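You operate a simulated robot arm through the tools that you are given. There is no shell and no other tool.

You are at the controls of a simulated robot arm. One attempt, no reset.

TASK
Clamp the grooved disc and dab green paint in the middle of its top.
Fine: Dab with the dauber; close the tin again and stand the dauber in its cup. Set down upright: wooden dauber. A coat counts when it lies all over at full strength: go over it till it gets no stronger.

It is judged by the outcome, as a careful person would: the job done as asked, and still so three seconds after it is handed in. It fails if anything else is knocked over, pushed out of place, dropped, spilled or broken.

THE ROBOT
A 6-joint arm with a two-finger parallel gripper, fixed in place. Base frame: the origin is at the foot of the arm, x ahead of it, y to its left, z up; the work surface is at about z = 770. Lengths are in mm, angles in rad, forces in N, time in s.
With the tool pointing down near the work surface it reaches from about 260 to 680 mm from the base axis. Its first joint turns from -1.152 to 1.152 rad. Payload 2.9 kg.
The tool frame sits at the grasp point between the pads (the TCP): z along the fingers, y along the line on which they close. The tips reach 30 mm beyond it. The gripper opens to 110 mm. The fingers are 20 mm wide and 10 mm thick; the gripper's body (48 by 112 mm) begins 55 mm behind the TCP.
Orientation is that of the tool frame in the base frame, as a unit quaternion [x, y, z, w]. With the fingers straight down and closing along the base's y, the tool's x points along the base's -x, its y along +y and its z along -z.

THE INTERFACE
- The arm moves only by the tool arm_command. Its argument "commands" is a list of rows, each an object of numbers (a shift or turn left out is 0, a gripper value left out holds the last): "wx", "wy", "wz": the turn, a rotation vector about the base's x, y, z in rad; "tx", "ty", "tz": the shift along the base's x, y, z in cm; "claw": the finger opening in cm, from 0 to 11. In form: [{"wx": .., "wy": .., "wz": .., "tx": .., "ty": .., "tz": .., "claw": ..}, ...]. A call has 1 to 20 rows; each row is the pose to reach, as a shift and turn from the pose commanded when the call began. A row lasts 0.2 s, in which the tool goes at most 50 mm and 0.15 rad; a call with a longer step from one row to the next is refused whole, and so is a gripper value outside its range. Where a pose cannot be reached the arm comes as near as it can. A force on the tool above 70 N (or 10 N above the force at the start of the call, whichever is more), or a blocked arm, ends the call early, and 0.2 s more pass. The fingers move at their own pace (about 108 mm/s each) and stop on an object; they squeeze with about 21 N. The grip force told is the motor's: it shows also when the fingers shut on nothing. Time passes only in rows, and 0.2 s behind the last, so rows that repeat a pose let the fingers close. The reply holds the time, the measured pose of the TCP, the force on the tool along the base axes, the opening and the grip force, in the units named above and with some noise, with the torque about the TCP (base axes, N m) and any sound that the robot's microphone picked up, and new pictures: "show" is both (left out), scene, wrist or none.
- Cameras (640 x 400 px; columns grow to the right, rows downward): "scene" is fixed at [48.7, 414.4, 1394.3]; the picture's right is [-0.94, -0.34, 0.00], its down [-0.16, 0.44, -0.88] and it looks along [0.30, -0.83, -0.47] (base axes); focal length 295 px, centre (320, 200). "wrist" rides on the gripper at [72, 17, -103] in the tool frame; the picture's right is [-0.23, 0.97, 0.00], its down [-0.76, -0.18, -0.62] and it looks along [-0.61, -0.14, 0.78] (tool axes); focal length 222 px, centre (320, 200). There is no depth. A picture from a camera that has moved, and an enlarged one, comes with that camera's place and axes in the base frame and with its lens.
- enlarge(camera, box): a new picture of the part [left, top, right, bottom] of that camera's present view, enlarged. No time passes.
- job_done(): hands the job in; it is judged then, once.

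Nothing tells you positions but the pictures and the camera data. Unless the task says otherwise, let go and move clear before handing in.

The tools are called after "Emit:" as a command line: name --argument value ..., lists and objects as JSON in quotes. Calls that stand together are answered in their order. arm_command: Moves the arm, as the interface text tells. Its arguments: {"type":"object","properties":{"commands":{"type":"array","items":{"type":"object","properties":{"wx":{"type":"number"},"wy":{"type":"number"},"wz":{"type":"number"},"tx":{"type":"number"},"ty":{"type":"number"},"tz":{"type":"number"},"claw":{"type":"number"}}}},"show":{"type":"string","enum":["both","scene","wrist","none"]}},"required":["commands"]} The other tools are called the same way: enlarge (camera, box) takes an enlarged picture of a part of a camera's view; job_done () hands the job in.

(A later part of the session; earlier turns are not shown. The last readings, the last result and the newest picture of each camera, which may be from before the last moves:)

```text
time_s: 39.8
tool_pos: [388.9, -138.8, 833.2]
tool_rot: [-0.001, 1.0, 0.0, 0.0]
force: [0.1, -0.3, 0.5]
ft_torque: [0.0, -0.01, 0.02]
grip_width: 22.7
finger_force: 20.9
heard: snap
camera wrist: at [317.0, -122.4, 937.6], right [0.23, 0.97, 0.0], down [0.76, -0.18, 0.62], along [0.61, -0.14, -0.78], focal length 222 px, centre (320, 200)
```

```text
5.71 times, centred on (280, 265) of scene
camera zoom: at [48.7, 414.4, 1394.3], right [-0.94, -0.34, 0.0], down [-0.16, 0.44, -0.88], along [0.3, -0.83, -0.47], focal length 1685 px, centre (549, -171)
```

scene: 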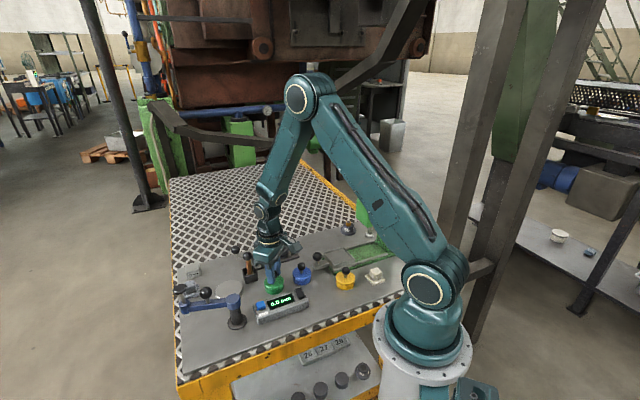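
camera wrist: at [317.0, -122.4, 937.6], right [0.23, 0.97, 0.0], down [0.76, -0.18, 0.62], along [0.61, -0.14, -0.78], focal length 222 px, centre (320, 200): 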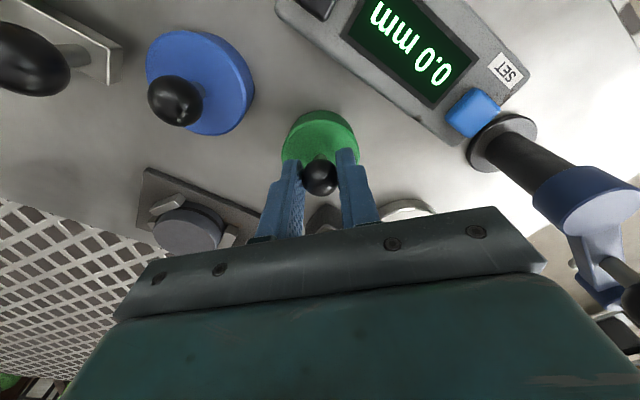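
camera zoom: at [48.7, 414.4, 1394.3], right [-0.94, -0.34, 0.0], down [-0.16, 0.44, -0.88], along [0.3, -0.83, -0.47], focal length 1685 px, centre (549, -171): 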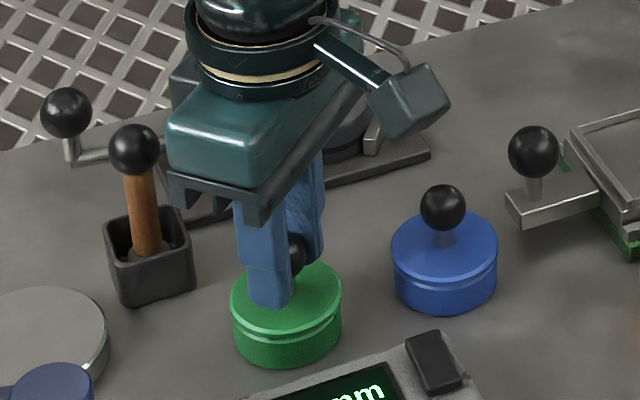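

The knob is gripped (22.7 mm), and a snap was heard. I'll lift slowly.

Emit:
arm_command --commands '[{"tz": 0.2, "claw": 1.5}, {"tz": 0.5, "claw": 1.5}, {"tz": 1.0, "claw": 1.5}, {"tz": 2.0, "claw": 1.5}, {"tz": 3.0, "claw": 1.5}]'

Emit:
enlarge --camera "scene" --box '[230, 230, 330, 300]'

```text
time_s: 41.0
tool_pos: [388.8, -138.4, 861.3]
tool_rot: [0.0, 1.0, 0.0, 0.0]
force: [0.0, 0.6, 0.0]
ft_torque: [-0.01, -0.02, 0.05]
grip_width: 22.8
finger_force: 21.0
camera wrist: at [317.2, -122.5, 964.9], right [0.23, 0.97, 0.0], down [0.76, -0.18, 0.62], along [0.61, -0.14, -0.78], focal length 222 px, centre (320, 200)
```

scene: 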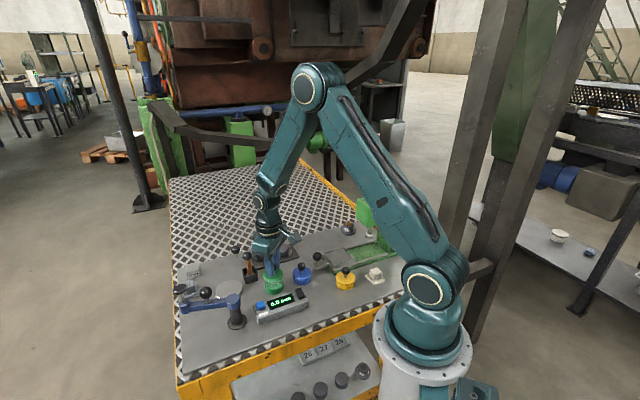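
wrist: 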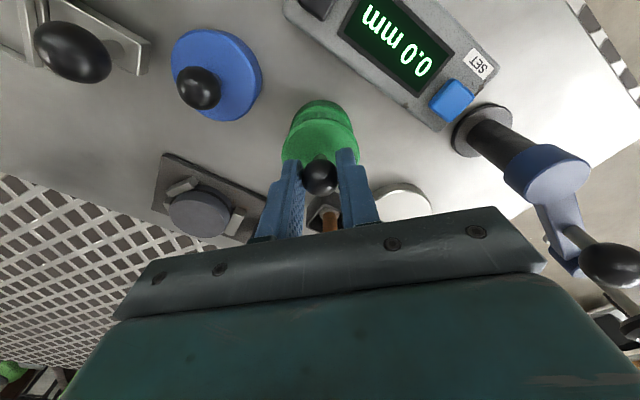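

```text
5.71 times, centred on (280, 265) of scene
camera zoom: at [48.7, 414.4, 1394.3], right [-0.94, -0.34, 0.0], down [-0.16, 0.44, -0.88], along [0.3, -0.83, -0.47], focal length 1685 px, centre (549, -171)
```

zoom: 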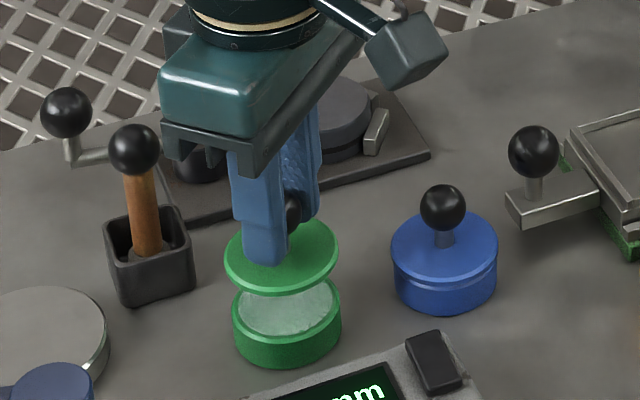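

The lid is off and the tin shows paint. I'll carry the lid to the free bench area near (388,-212) and look before lowering it.

Emit:
arm_command --commands '[{"tz": 1, "claw": 1.5}, {"tz": 1.5, "ty": -2, "claw": 1.5}, {"tz": 1.5, "ty": -4, "claw": 1.5}, {"tz": 1.5, "ty": -6, "claw": 1.5}, {"tz": 1.5, "ty": -7.4, "claw": 1.5}, {"tz": 0, "ty": -7.4, "claw": 1.5}, {"tz": 0, "ty": -7.4, "claw": 1.5}]'

Emit:
enlarge --camera "scene" --box '[230, 230, 330, 300]'

Emit:
enlarge --camera "wrist" --box '[200, 60, 440, 210]'

```text
time_s: 42.6
tool_pos: [387.3, -210.2, 861.6]
tool_rot: [0.0, 1.0, -0.001, -0.001]
force: [0.7, -0.6, 0.3]
ft_torque: [0.0, 0.02, 0.03]
grip_width: 22.6
finger_force: 21.2
camera wrist: at [315.2, -195.0, 964.3], right [0.23, 0.97, 0.0], down [0.76, -0.18, 0.62], along [0.61, -0.14, -0.78], focal length 222 px, centre (320, 200)
```

scene: 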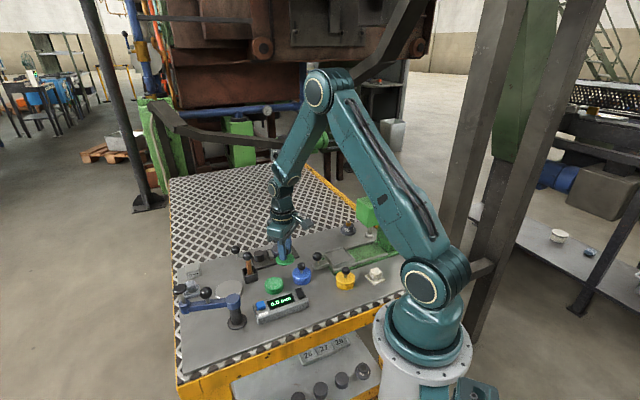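
wrist: 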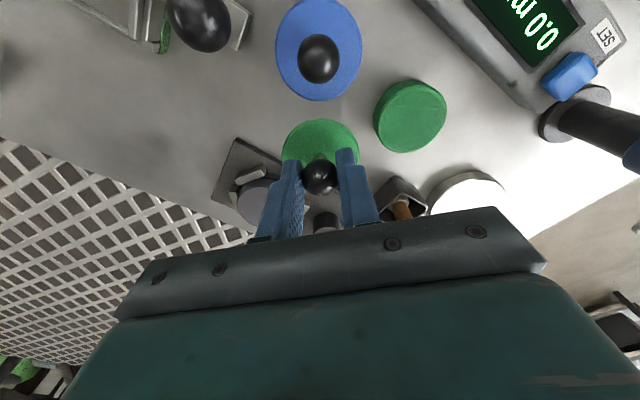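

```text
5.71 times, centred on (280, 265) of scene
camera zoom: at [48.7, 414.4, 1394.3], right [-0.94, -0.34, 0.0], down [-0.16, 0.44, -0.88], along [0.3, -0.83, -0.47], focal length 1685 px, centre (549, -171)
```

zoom: 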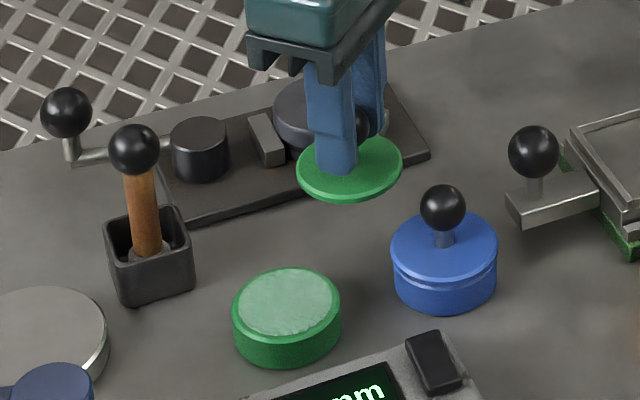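

```text
2.67 times, centred on (320, 135) of wrist
camera zoom: at [315.2, -195.0, 964.3], right [0.23, 0.97, 0.0], down [0.76, -0.18, 0.62], along [0.61, -0.14, -0.78], focal length 592 px, centre (320, 373)
```

zoom: 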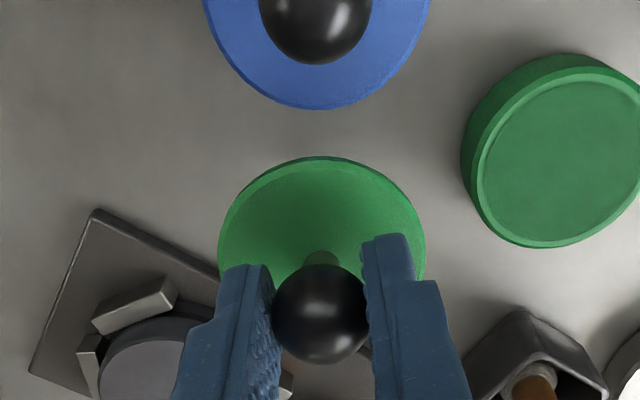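

The blue tin is closer than I thought (its centre is near (333,-199)), so I'll place the lid at about (404,-206), which leaves over 11 mm all round. I'll lower it slowly to contact.

Emit:
arm_command --commands '[{"tx": 0.8, "ty": 0.25, "tz": 0, "claw": 1.5}, {"tx": 1.6, "ty": 0.5, "tz": -1, "claw": 1.5}, {"tx": 1.6, "ty": 0.5, "tz": -3, "claw": 1.5}, {"tx": 1.6, "ty": 0.5, "tz": -4.5, "claw": 1.5}, {"tx": 1.6, "ty": 0.5, "tz": -4.5, "claw": 1.5}]'

Emit:
enlarge --camera "scene" --box '[230, 230, 330, 300]'

Emit:
enlarge --camera "wrist" --box '[200, 60, 440, 210]'

```text
time_s: 43.8
tool_pos: [404.7, -207.6, 817.2]
tool_rot: [0.0, 1.0, 0.001, 0.0]
force: [0.3, 0.7, -1.1]
ft_torque: [-0.01, 0.0, 0.01]
grip_width: 22.4
finger_force: 21.1
camera wrist: at [333.2, -190.2, 920.4], right [0.23, 0.97, 0.0], down [0.76, -0.18, 0.62], along [0.61, -0.14, -0.78], focal length 222 px, centre (320, 200)
```

scene: 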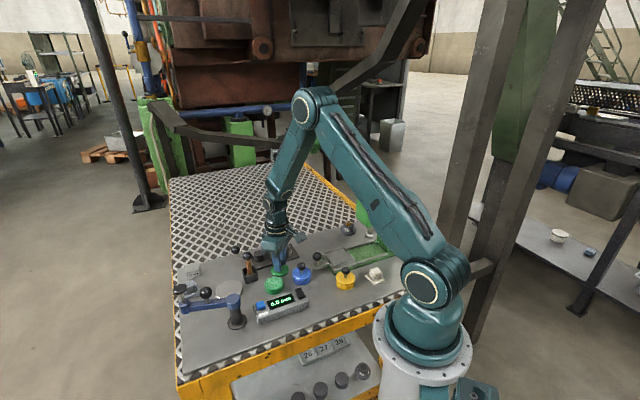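
wrist: 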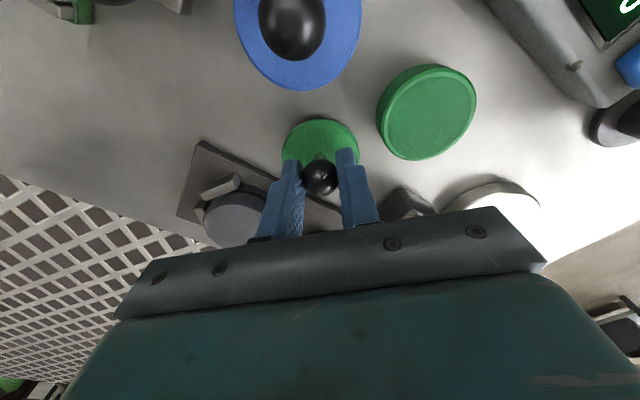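

```text
5.71 times, centred on (280, 265) of scene
camera zoom: at [48.7, 414.4, 1394.3], right [-0.94, -0.34, 0.0], down [-0.16, 0.44, -0.88], along [0.3, -0.83, -0.47], focal length 1685 px, centre (549, -171)
```

zoom: 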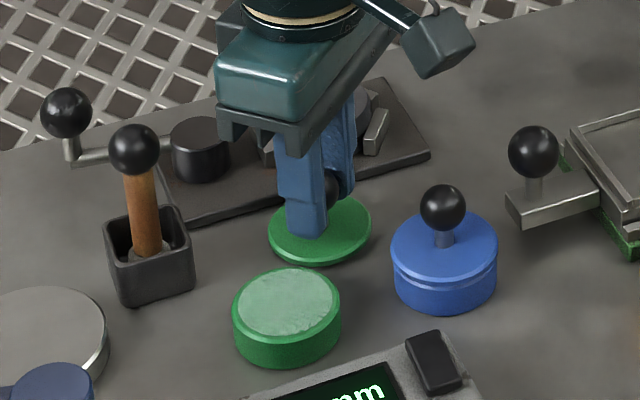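

```text
2.67 times, centred on (320, 135) of wrist
camera zoom: at [333.2, -190.2, 920.4], right [0.23, 0.97, 0.0], down [0.76, -0.18, 0.62], along [0.61, -0.14, -0.78], focal length 592 px, centre (320, 373)
```

zoom: 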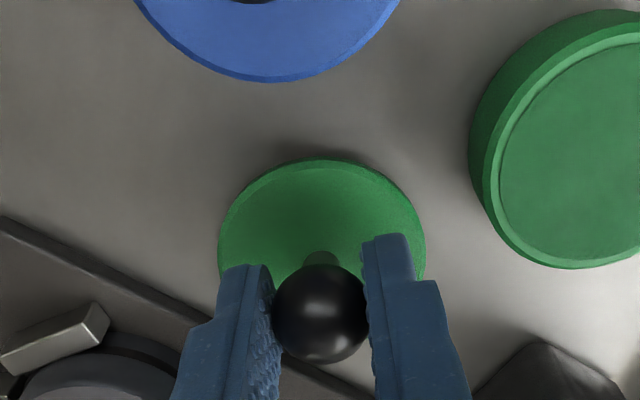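

Clear all round. I'll lower the last few millimetres in small steps.

Emit:
arm_command --commands '[{"tz": -0.2, "claw": 1.5}, {"tz": -0.4, "claw": 1.5}, {"tz": -0.5, "claw": 1.5}, {"tz": -0.5, "claw": 1.5}]' --show "none"

Emit:
arm_command --commands '[{"tz": -0.1, "claw": 1.5}, {"tz": -0.2, "claw": 1.5}, {"tz": -0.2, "claw": 1.5}]' --show "scene"

Emit:
enlarge --camera "scene" --box '[230, 230, 330, 300]'

```text
time_s: 44.8
tool_pos: [404.7, -207.7, 811.3]
tool_rot: [0.0, 1.0, -0.001, 0.002]
force: [-0.2, 3.1, 23.8]
ft_torque: [0.08, -0.09, -0.01]
grip_width: 22.4
finger_force: 20.9
```

```text
time_s: 45.6
tool_pos: [405.1, -208.4, 808.8]
tool_rot: [0.0, 1.0, -0.001, 0.001]
force: [5.5, -1.7, 24.0]
ft_torque: [-0.07, -0.16, 0.01]
grip_width: 22.3
finger_force: 20.6
```

scene: 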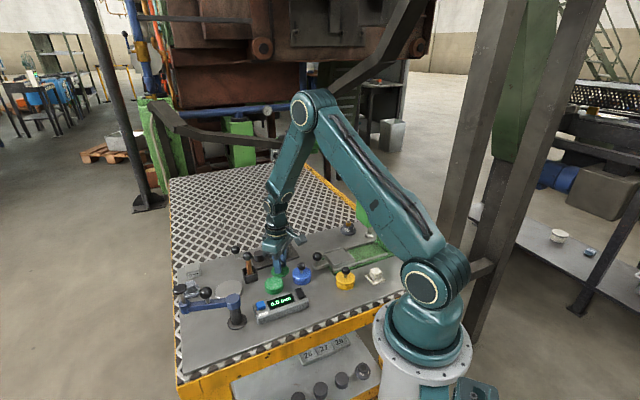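

```text
5.71 times, centred on (280, 265) of scene
camera zoom: at [48.5, 414.5, 1394.3], right [-0.94, -0.34, 0.0], down [-0.16, 0.44, -0.88], along [0.3, -0.83, -0.47], focal length 1685 px, centre (549, -171)
```

zoom: 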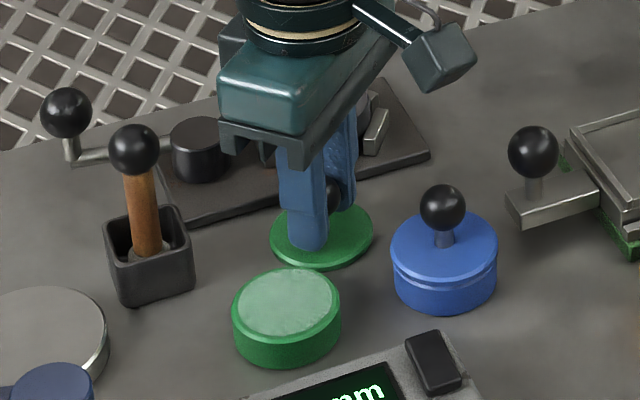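

The lid rests on the bench. I'll ease up 2 mm, open and rise.

Emit:
arm_command --commands '[{"tz": 0.2, "claw": 1.5}, {"tz": 0.2, "claw": 5}, {"tz": 0.2, "claw": 5}, {"tz": 3, "claw": 5}, {"tz": 7, "claw": 5}, {"tz": 11, "claw": 5}, {"tz": 11, "claw": 5}]'

Emit:
enlarge --camera "wrist" --box '[200, 60, 440, 210]'

Emit:
enlarge --camera "scene" --box '[230, 230, 330, 300]'

```text
time_s: 47.2
tool_pos: [405.9, -205.7, 918.4]
tool_rot: [0.0, 1.0, 0.0, 0.0]
force: [0.2, 0.1, 0.3]
ft_torque: [0.01, 0.02, 0.02]
grip_width: 50.2
finger_force: 0.0
camera wrist: at [333.1, -187.9, 1022.2], right [0.23, 0.97, 0.0], down [0.76, -0.18, 0.62], along [0.61, -0.14, -0.78], focal length 222 px, centre (320, 200)
```

scene: 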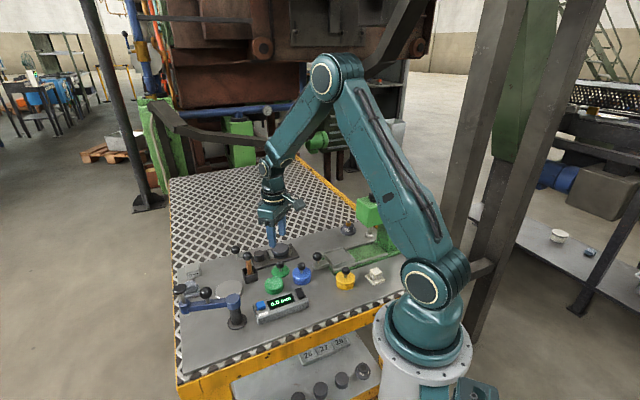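
wrist: 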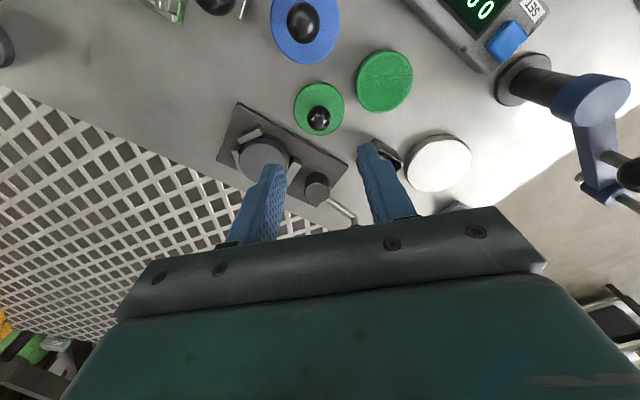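

```text
2.67 times, centred on (320, 135) of wrist
camera zoom: at [333.1, -187.9, 1022.2], right [0.23, 0.97, 0.0], down [0.76, -0.18, 0.62], along [0.61, -0.14, -0.78], focal length 592 px, centre (320, 373)
```

zoom: 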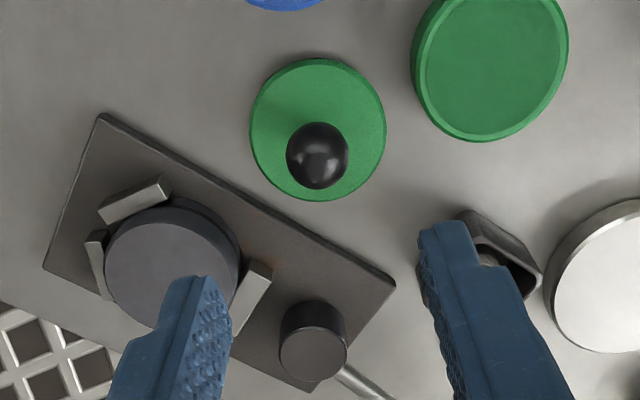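

```text
5.71 times, centred on (280, 265) of scene
camera zoom: at [48.7, 414.4, 1394.3], right [-0.94, -0.34, 0.0], down [-0.16, 0.44, -0.88], along [0.3, -0.83, -0.47], focal length 1685 px, centre (549, -171)
```

zoom: 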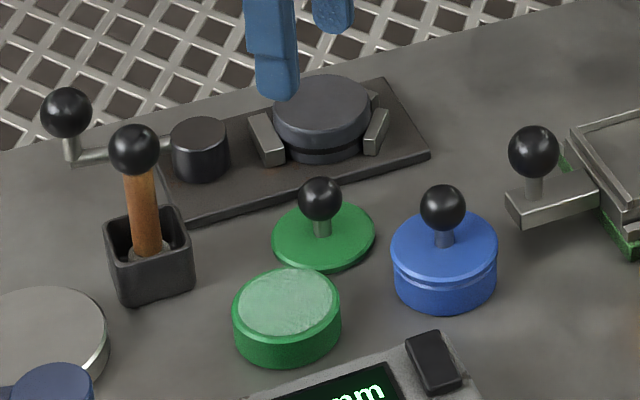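

The disc is held on all three contacts and the lid stands clear. Next is the dauber in its cup near (475,-147): I'll hover above it to measure.

Emit:
arm_command --commands '[{"tz": 2, "tx": 1, "ty": 1, "claw": 6}, {"tz": 4, "tx": 3.5, "ty": 3, "claw": 6}, {"tz": 4, "tx": 6, "ty": 5, "claw": 6}, {"tz": 4, "tx": 7.1, "ty": 5.95, "claw": 6}, {"tz": 4, "tx": 7.1, "ty": 5.95, "claw": 6}]'

Emit:
enlarge --camera "wrist" --box '[240, 60, 400, 160]'

Emit:
enlarge --camera "scene" --box '[220, 230, 280, 280]'

```text
time_s: 48.4
tool_pos: [474.3, -145.5, 960.2]
tool_rot: [0.0, 1.0, 0.0, -0.001]
force: [0.4, -0.9, -0.7]
ft_torque: [-0.01, 0.0, 0.03]
grip_width: 59.9
finger_force: 0.0
camera wrist: at [402.3, -128.7, 1063.5], right [0.23, 0.97, 0.0], down [0.76, -0.18, 0.62], along [0.61, -0.14, -0.78], focal length 222 px, centre (320, 200)
```

scene: 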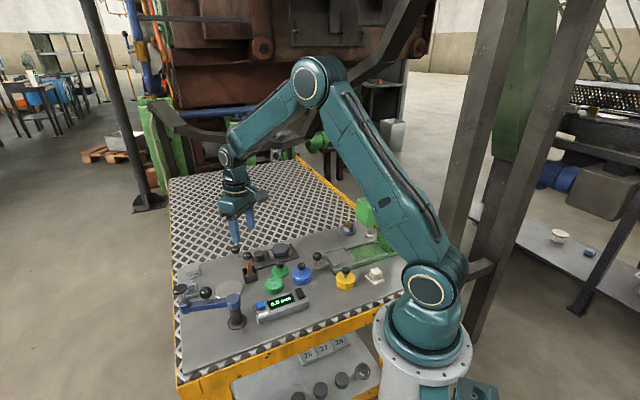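
wrist: 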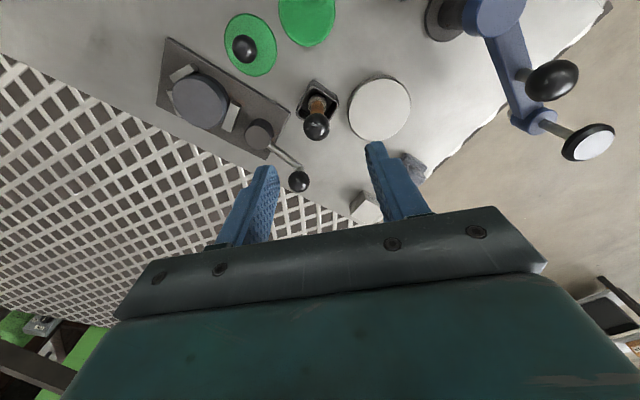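

```text
4.00 times, centred on (320, 110) of wrist
camera zoom: at [402.3, -128.7, 1063.5], right [0.23, 0.97, 0.0], down [0.76, -0.18, 0.62], along [0.61, -0.14, -0.78], focal length 888 px, centre (320, 560)
```

zoom: 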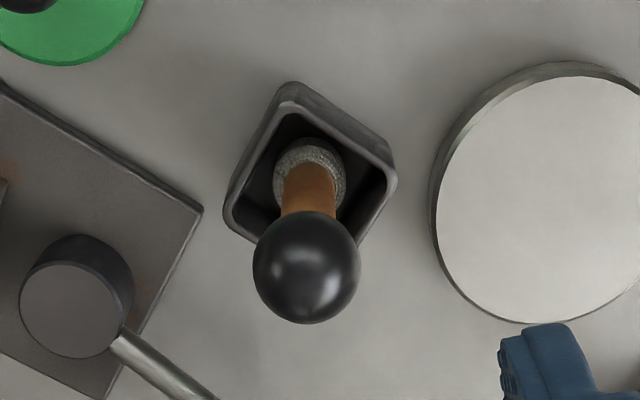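

```text
8.00 times, centred on (250, 255) of scene
camera zoom: at [48.7, 414.4, 1394.3], right [-0.94, -0.34, 0.0], down [-0.16, 0.44, -0.88], along [0.3, -0.83, -0.47], focal length 2359 px, centre (880, -240)
```

zoom: 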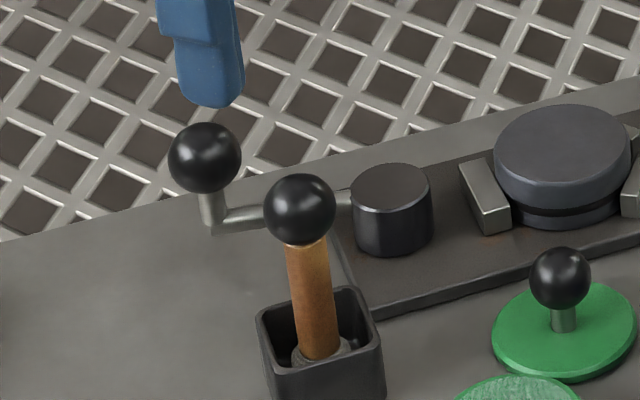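

The dauber's ball is at about (476,-149.5,856) and it stands upright in the cup with a felt tip below. I'll lower over it, then check centring before closing.

Emit:
arm_command --commands '[{"tx": 0.18, "ty": -0.38, "tz": -3, "claw": 6}, {"tx": 0.18, "ty": -0.38, "tz": -6.5, "claw": 6}, {"tx": 0.18, "ty": -0.38, "tz": -9.5, "claw": 6}, {"tx": 0.18, "ty": -0.38, "tz": -11, "claw": 6}, {"tx": 0.18, "ty": -0.38, "tz": -11, "claw": 6}]'

Emit:
enlarge --camera "wrist" --box '[200, 90, 440, 240]'

Emit:
enlarge --camera "scene" --box '[200, 220, 300, 290]'

```text
time_s: 49.6
tool_pos: [480.5, -149.0, 847.3]
tool_rot: [0.0, 1.0, 0.0, 0.0]
force: [0.0, 0.3, -0.5]
ft_torque: [-0.05, -0.01, 0.01]
grip_width: 59.9
finger_force: 0.1
camera wrist: at [407.3, -132.9, 950.7], right [0.23, 0.97, 0.0], down [0.76, -0.18, 0.62], along [0.61, -0.14, -0.78], focal length 222 px, centre (320, 200)
```

scene: 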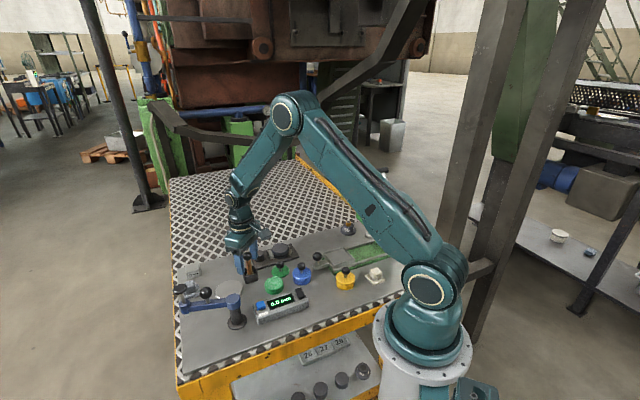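
wrist: 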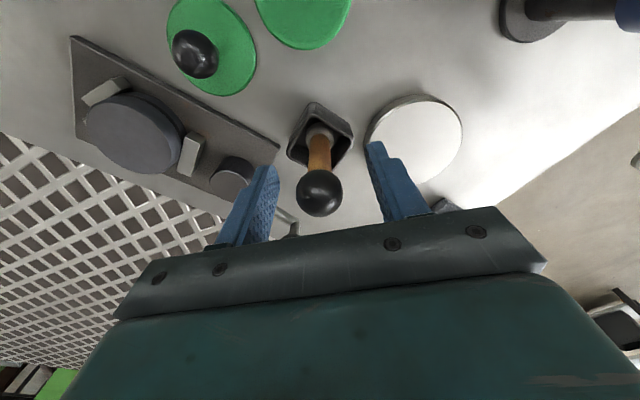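

```text
2.67 times, centred on (320, 165) of wrist
camera zoom: at [407.3, -132.9, 950.7], right [0.23, 0.97, 0.0], down [0.76, -0.18, 0.62], along [0.61, -0.14, -0.78], focal length 592 px, centre (320, 293)
```

zoom: 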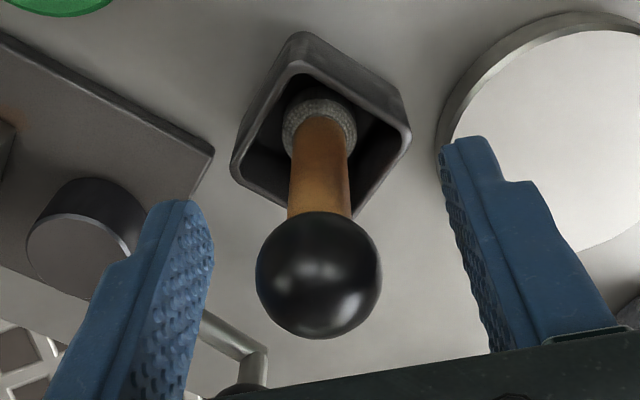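

```text
5.71 times, centred on (250, 255) of scene
camera zoom: at [48.7, 414.4, 1394.3], right [-0.94, -0.34, 0.0], down [-0.16, 0.44, -0.88], along [0.3, -0.83, -0.47], focal length 1685 px, centre (720, -114)
```

zoom: 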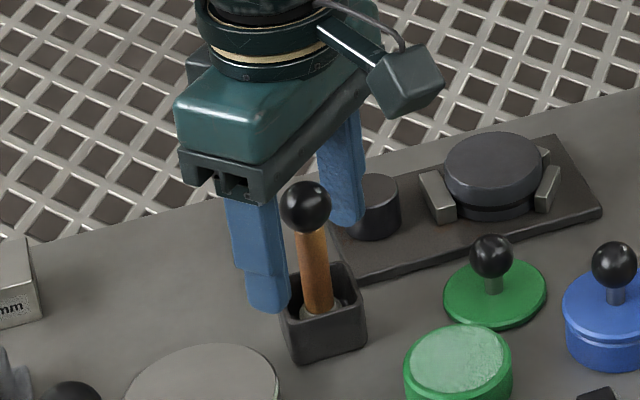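

The ball is a few mm toward the base; I'll shift −3 mm in x and close on it.

Emit:
arm_command --commands '[{"tx": -0.3, "claw": 6}, {"tx": -0.3, "claw": 4}, {"tx": -0.3, "claw": 1.5}, {"tx": -0.3, "claw": 1.5}, {"tx": -0.3, "claw": 1.5}]'

Emit:
enlarge --camera "wrist" --box '[200, 90, 440, 240]'

Emit:
enlarge --camera "scene" --box '[200, 220, 300, 290]'

```text
time_s: 50.8
tool_pos: [476.5, -149.6, 848.3]
tool_rot: [0.0, 1.0, 0.001, 0.001]
force: [-0.3, -0.2, 0.2]
ft_torque: [-0.05, 0.03, 0.0]
grip_width: 24.3
finger_force: 21.0
camera wrist: at [403.7, -132.6, 952.2], right [0.23, 0.97, 0.0], down [0.76, -0.18, 0.62], along [0.61, -0.14, -0.78], focal length 222 px, centre (320, 200)
```

scene: 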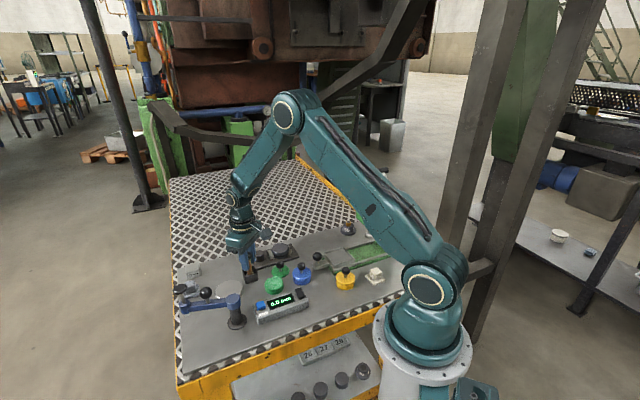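
wrist: 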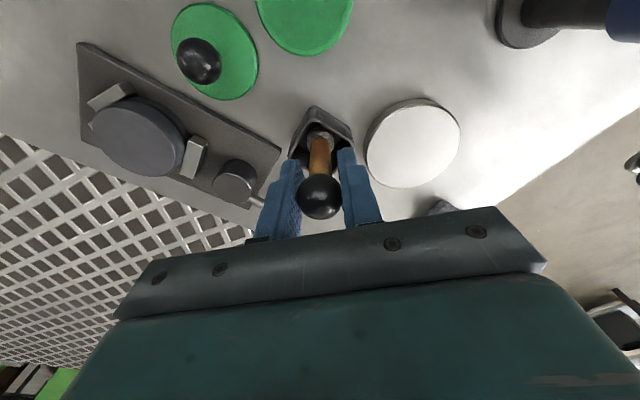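

```text
2.67 times, centred on (320, 165) of wrist
camera zoom: at [403.7, -132.6, 952.2], right [0.23, 0.97, 0.0], down [0.76, -0.18, 0.62], along [0.61, -0.14, -0.78], focal length 592 px, centre (320, 293)
```

zoom: 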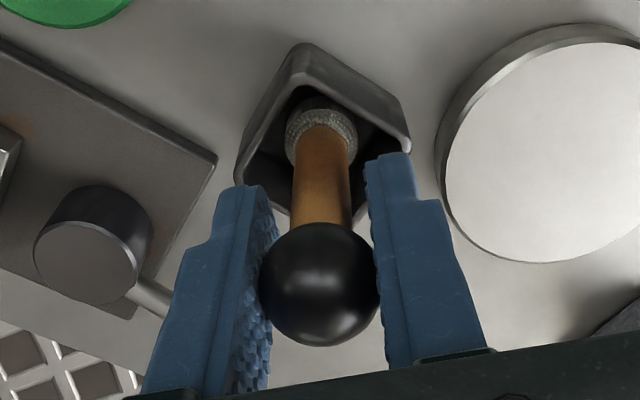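

```text
5.71 times, centred on (250, 255) of scene
camera zoom: at [48.7, 414.4, 1394.3], right [-0.94, -0.34, 0.0], down [-0.16, 0.44, -0.88], along [0.3, -0.83, -0.47], focal length 1685 px, centre (720, -114)
```

zoom: 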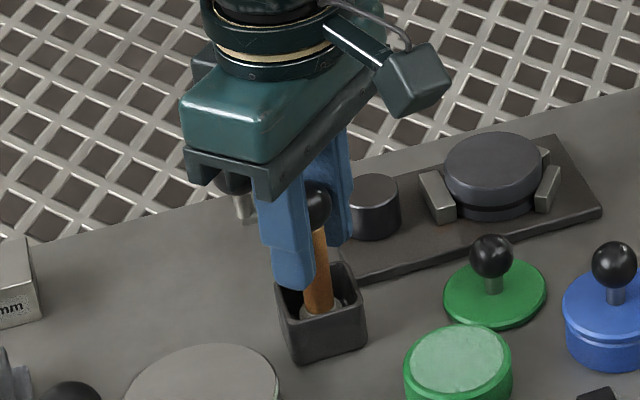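

The dauber is gripped (24.3 mm). I'll lift it straight out of the cup and look at the tip.

Emit:
arm_command --commands '[{"tz": 0.5, "claw": 1.5}, {"tz": 1.5, "claw": 1.5}, {"tz": 3, "claw": 1.5}, {"tz": 4.5, "claw": 1.5}, {"tz": 6, "claw": 1.5}, {"tz": 6.5, "claw": 1.5}, {"tz": 6.5, "claw": 1.5}]'

Emit:
enlarge --camera "scene" --box '[200, 210, 300, 280]'

Emit:
enlarge --camera "wrist" --box '[200, 90, 440, 240]'

```text
time_s: 52.4
tool_pos: [473.4, -151.5, 914.5]
tool_rot: [0.0, 1.0, 0.0, 0.0]
force: [0.3, 0.1, -0.8]
ft_torque: [0.0, 0.01, 0.0]
grip_width: 24.2
finger_force: 20.8
camera wrist: at [401.3, -134.0, 1017.9], right [0.23, 0.97, 0.0], down [0.76, -0.18, 0.62], along [0.61, -0.14, -0.78], focal length 222 px, centre (320, 200)
```

scene: 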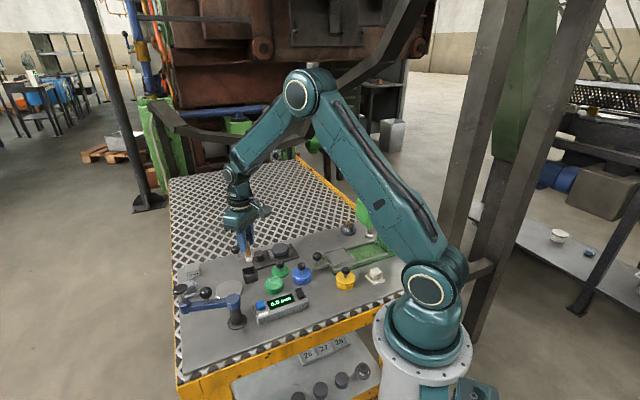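
wrist: 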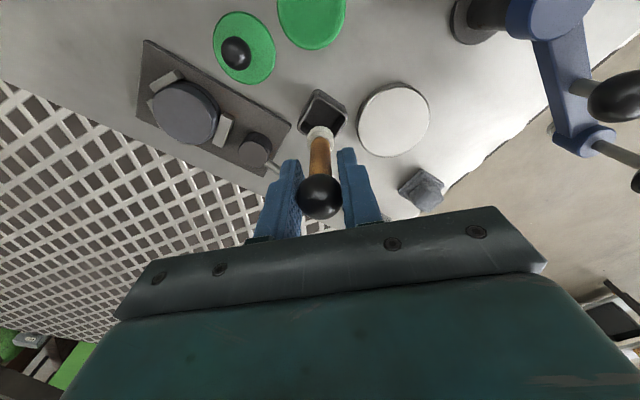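

```text
5.71 times, centred on (250, 245) of scene
camera zoom: at [48.7, 414.4, 1394.3], right [-0.94, -0.34, 0.0], down [-0.16, 0.44, -0.88], along [0.3, -0.83, -0.47], focal length 1685 px, centre (720, -57)
```

zoom: 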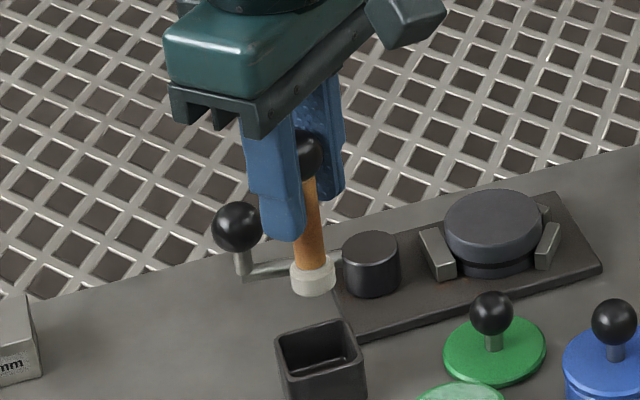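

```text
2.67 times, centred on (320, 165) of wrist
camera zoom: at [401.3, -134.0, 1017.9], right [0.23, 0.97, 0.0], down [0.76, -0.18, 0.62], along [0.61, -0.14, -0.78], focal length 592 px, centre (320, 293)
```

zoom: 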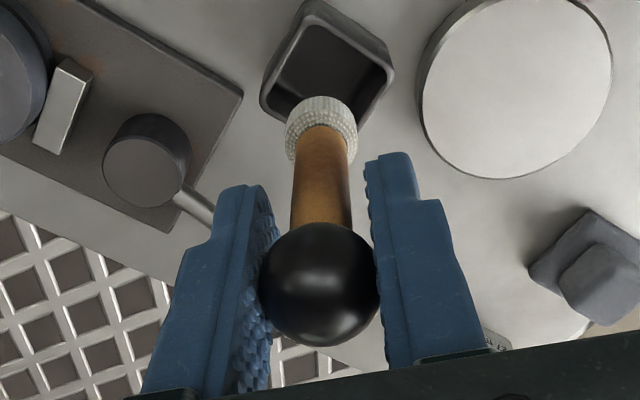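

The dauber hangs upright and its felt tip is clean. I'll carry it over the open green tin and check the alignment.

Emit:
arm_command --commands '[{"tx": -2, "ty": 0.3, "claw": 1.5}, {"tx": -4.5, "ty": 0.6, "claw": 1.5}, {"tx": -7, "ty": 1, "claw": 1.5}, {"tx": -8.43, "ty": 1.2, "claw": 1.5}, {"tx": -8.43, "ty": 1.2, "claw": 1.5}]'

Emit:
enlarge --camera "scene" --box '[230, 220, 330, 300]'

Emit:
enlarge --camera "wrist" --box '[200, 60, 440, 210]'

```text
time_s: 53.6
tool_pos: [391.2, -138.1, 914.0]
tool_rot: [0.0, 1.0, 0.0, 0.0]
force: [0.1, -0.4, -0.4]
ft_torque: [0.0, 0.02, 0.0]
grip_width: 24.4
finger_force: 20.9
camera wrist: at [317.6, -121.4, 1017.0], right [0.23, 0.97, 0.0], down [0.76, -0.18, 0.62], along [0.61, -0.14, -0.78], focal length 222 px, centre (320, 200)
```

scene: 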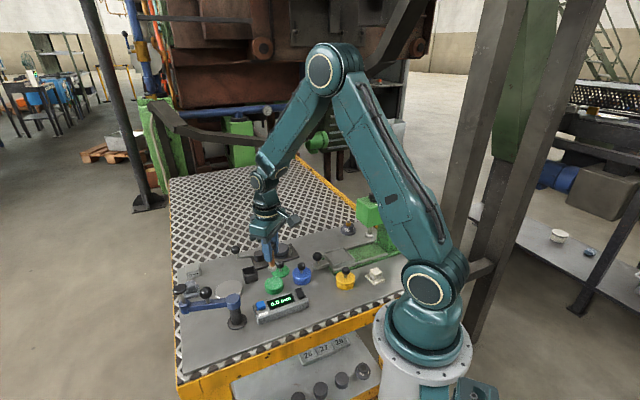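
wrist: 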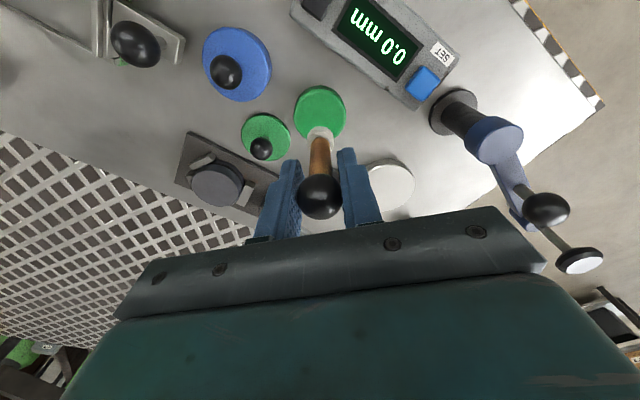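

```text
5.00 times, centred on (280, 260) of scene
camera zoom: at [48.7, 414.4, 1394.3], right [-0.94, -0.34, 0.0], down [-0.16, 0.44, -0.88], along [0.3, -0.83, -0.47], focal length 1475 px, centre (520, -100)
```

zoom: 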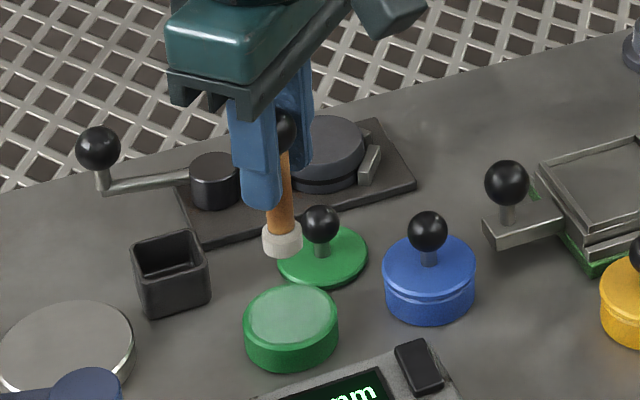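

```text
2.67 times, centred on (320, 135) of wrist
camera zoom: at [317.6, -121.4, 1017.0], right [0.23, 0.97, 0.0], down [0.76, -0.18, 0.62], along [0.61, -0.14, -0.78], focal length 592 px, centre (320, 373)
```

zoom: 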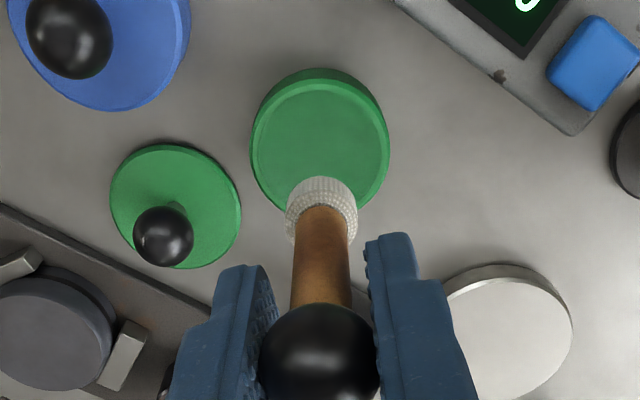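

The tin's centre is about 2 mm toward the base from the tool axis. I'll correct and descend to just above the paint.

Emit:
arm_command --commands '[{"tx": -0.2, "ty": 0.0, "tz": -2, "claw": 1.5}, {"tx": -0.2, "tz": -4, "claw": 1.5}, {"tx": -0.2, "tz": -4, "claw": 1.5}]'

Emit:
enlarge --camera "scene" --box '[250, 250, 310, 300]'

Emit:
enlarge --camera "wrist" --box '[240, 90, 400, 190]'

```text
time_s: 54.4
tool_pos: [385.5, -139.3, 874.6]
tool_rot: [0.0, 1.0, -0.001, 0.0]
force: [0.3, 0.5, -0.5]
ft_torque: [0.0, 0.02, -0.01]
grip_width: 24.1
finger_force: 21.0
camera wrist: at [313.0, -121.4, 977.3], right [0.23, 0.97, 0.0], down [0.76, -0.18, 0.62], along [0.61, -0.14, -0.78], focal length 222 px, centre (320, 200)
```

scene: 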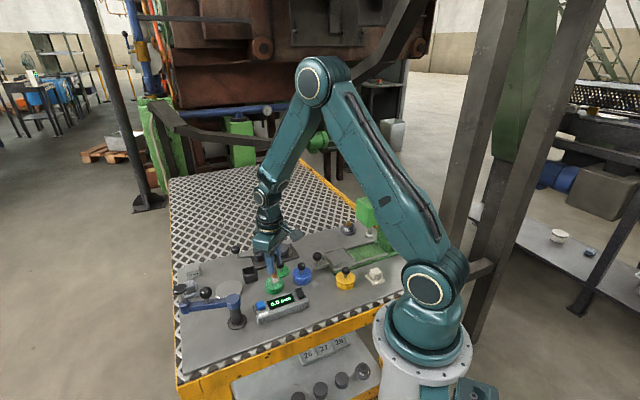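
wrist: 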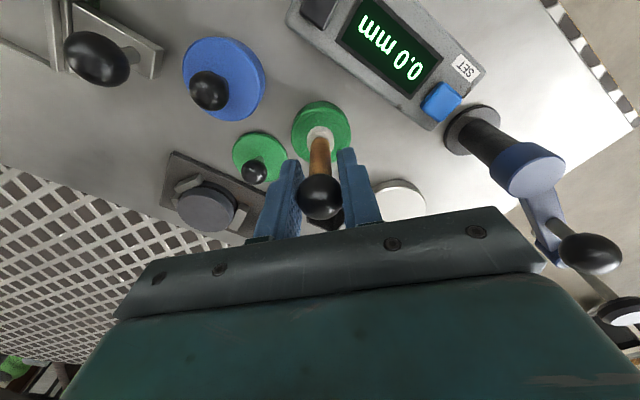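

```text
8.00 times, centred on (280, 275) of scene
camera zoom: at [48.7, 414.4, 1394.3], right [-0.94, -0.34, 0.0], down [-0.16, 0.44, -0.88], along [0.3, -0.83, -0.47], focal length 2359 px, centre (640, -400)
```

zoom: 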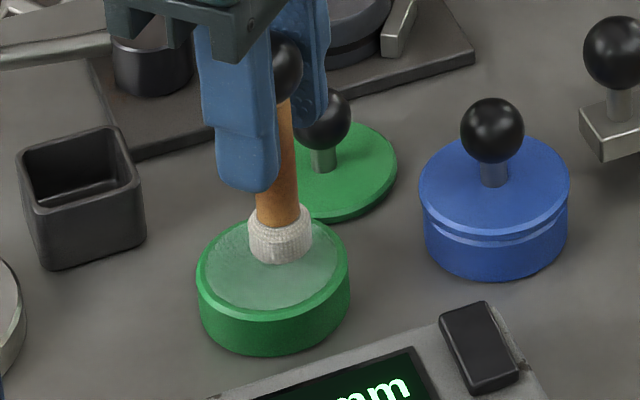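

```text
4.00 times, centred on (320, 140) of wrist
camera zoom: at [313.0, -121.4, 977.3], right [0.23, 0.97, 0.0], down [0.76, -0.18, 0.62], along [0.61, -0.14, -0.78], focal length 888 px, centre (320, 440)
```

zoom: 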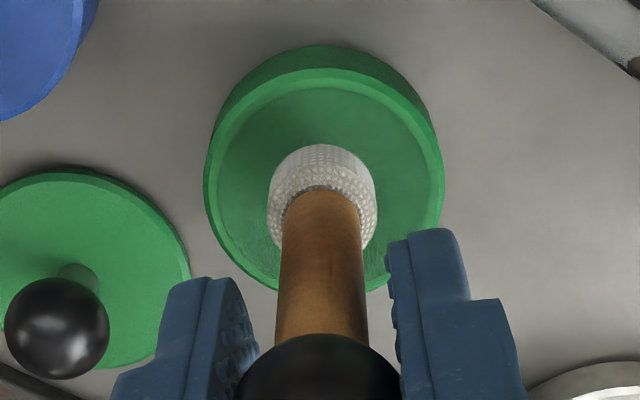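

The tip is just above the paint and centred. I'll dip in slowly.

Emit:
arm_command --commands '[{"tz": -0.3, "claw": 1.5}, {"tz": -0.6, "claw": 1.5}, {"tz": -0.9, "claw": 1.5}, {"tz": -1.2, "claw": 1.5}, {"tz": -1.2, "claw": 1.5}]'

Emit:
enlarge --camera "scene" --box '[250, 250, 310, 300]'

Emit:
enlarge --camera "wrist" --box '[240, 90, 400, 190]'

```text
time_s: 55.6
tool_pos: [388.1, -138.3, 863.1]
tool_rot: [0.001, 1.0, -0.002, 0.001]
force: [1.4, 1.2, 20.1]
ft_torque: [0.0, -0.1, -0.01]
grip_width: 24.4
finger_force: 21.0
camera wrist: at [314.9, -121.3, 966.3], right [0.23, 0.97, 0.0], down [0.76, -0.18, 0.63], along [0.61, -0.14, -0.78], focal length 222 px, centre (320, 200)
```

scene: 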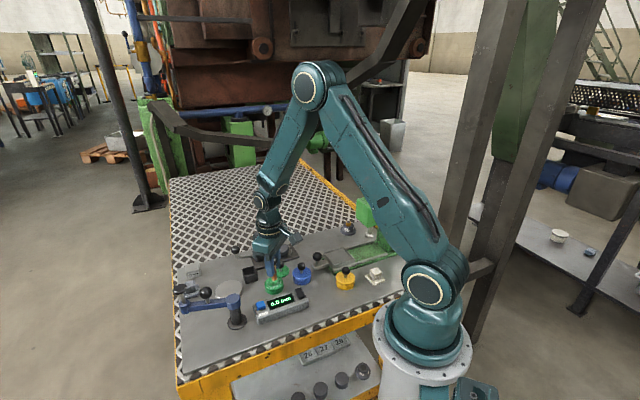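
wrist: 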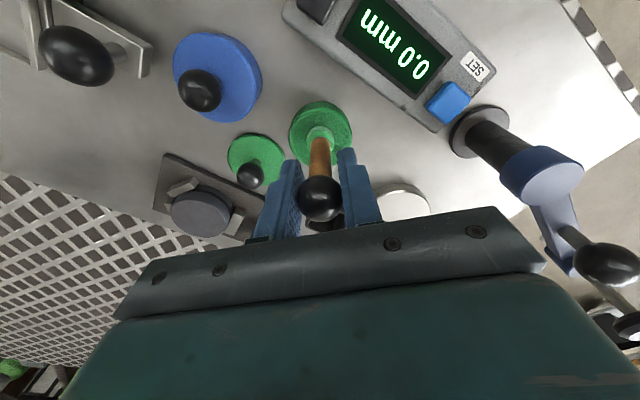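

```text
8.00 times, centred on (280, 275) of scene
camera zoom: at [48.5, 414.5, 1394.3], right [-0.94, -0.34, 0.0], down [-0.16, 0.44, -0.88], along [0.3, -0.83, -0.47], focal length 2359 px, centre (640, -400)
```

zoom: 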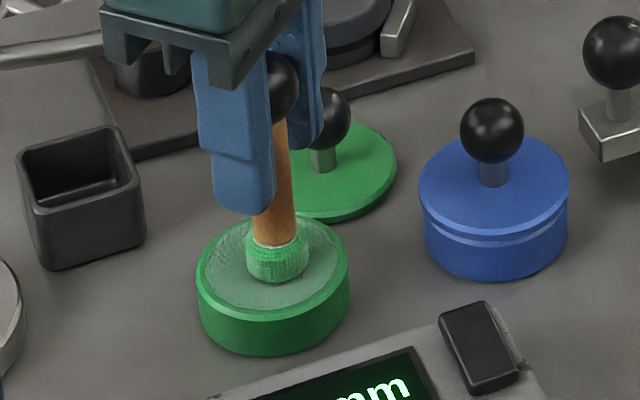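

```text
4.00 times, centred on (320, 140) of wrist
camera zoom: at [314.9, -121.3, 966.3], right [0.23, 0.97, 0.0], down [0.76, -0.18, 0.63], along [0.61, -0.14, -0.78], focal length 888 px, centre (320, 440)
```

zoom: 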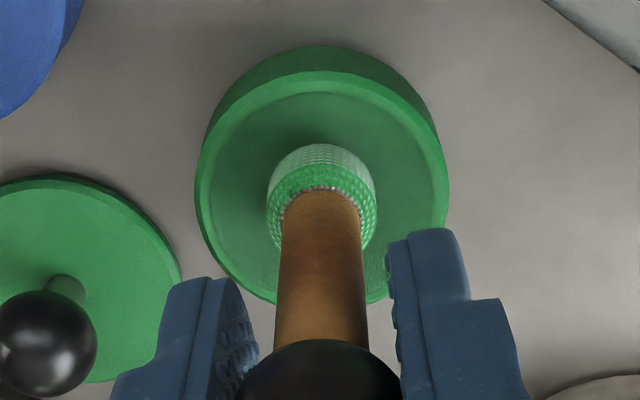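

The felt took up green paint; the 20 N shows the tip reached the paint bed. I'll lift out and carry it over the clamped disc.

Emit:
arm_command --commands '[{"tz": 0.6, "claw": 1.5}, {"tz": 2, "claw": 1.5}, {"tz": 4.5, "claw": 1.5}, {"tz": 5.5, "tx": 0.6, "ty": -1.6, "claw": 1.5}, {"tz": 5.5, "tx": 1.8, "ty": -4.8, "claw": 1.5}, {"tz": 5.5, "tx": 3.0, "ty": -8, "claw": 1.5}, {"tz": 5.5, "tx": 4.2, "ty": -11.2, "claw": 1.5}, {"tz": 5.5, "tx": 5.2, "ty": -13.8, "claw": 1.5}, {"tz": 5.0, "tx": 5.3, "ty": -14.2, "claw": 1.5}, {"tz": 5.0, "tx": 5.3, "ty": -14.2, "claw": 1.5}]'

Emit:
enlarge --camera "scene" --box '[240, 200, 320, 260]'

Emit:
enlarge --camera "wrist" --box '[240, 60, 400, 160]'

```text
time_s: 57.8
tool_pos: [440.9, -283.6, 912.4]
tool_rot: [0.0, 1.0, -0.001, 0.0]
force: [-0.4, -0.5, -0.2]
ft_torque: [-0.01, 0.02, -0.02]
grip_width: 24.1
finger_force: 20.9
camera wrist: at [367.5, -265.8, 1016.2], right [0.23, 0.97, 0.0], down [0.76, -0.18, 0.62], along [0.61, -0.14, -0.78], focal length 222 px, centre (320, 200)
```

scene: 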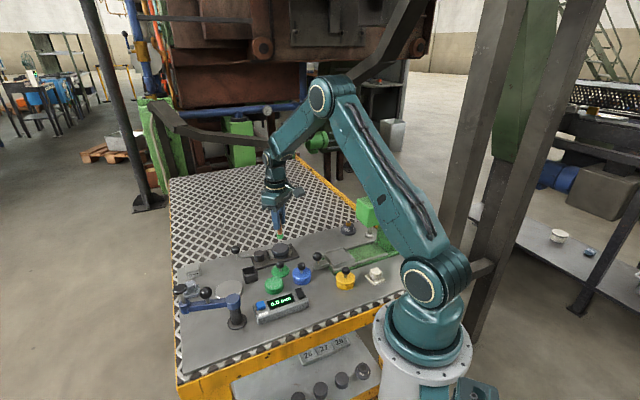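
wrist: 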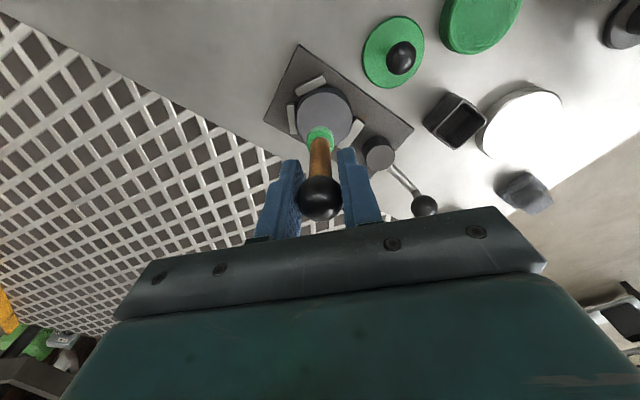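

```text
6.67 times, centred on (280, 230) of scene
camera zoom: at [48.7, 414.4, 1394.3], right [-0.94, -0.34, 0.0], down [-0.16, 0.44, -0.88], along [0.3, -0.83, -0.47], focal length 1966 px, centre (587, 0)
```

zoom: 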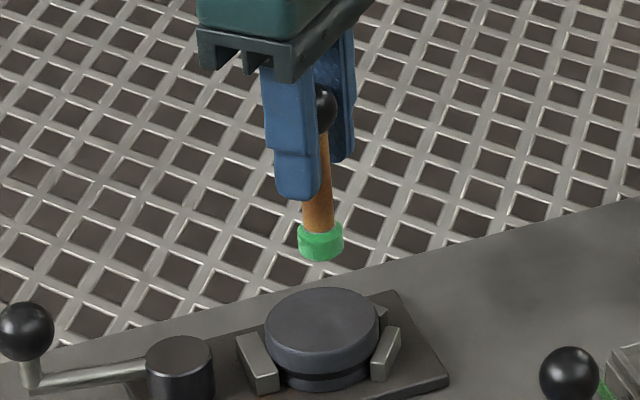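

```text
4.00 times, centred on (320, 110) of wrist
camera zoom: at [367.5, -265.8, 1016.2], right [0.23, 0.97, 0.0], down [0.76, -0.18, 0.62], along [0.61, -0.14, -0.78], focal length 888 px, centre (320, 560)
```

zoom: 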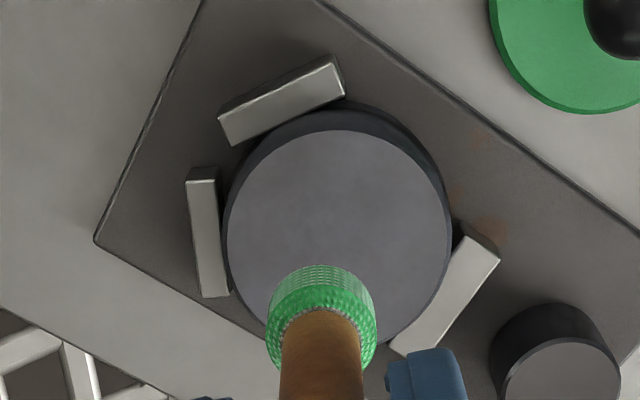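

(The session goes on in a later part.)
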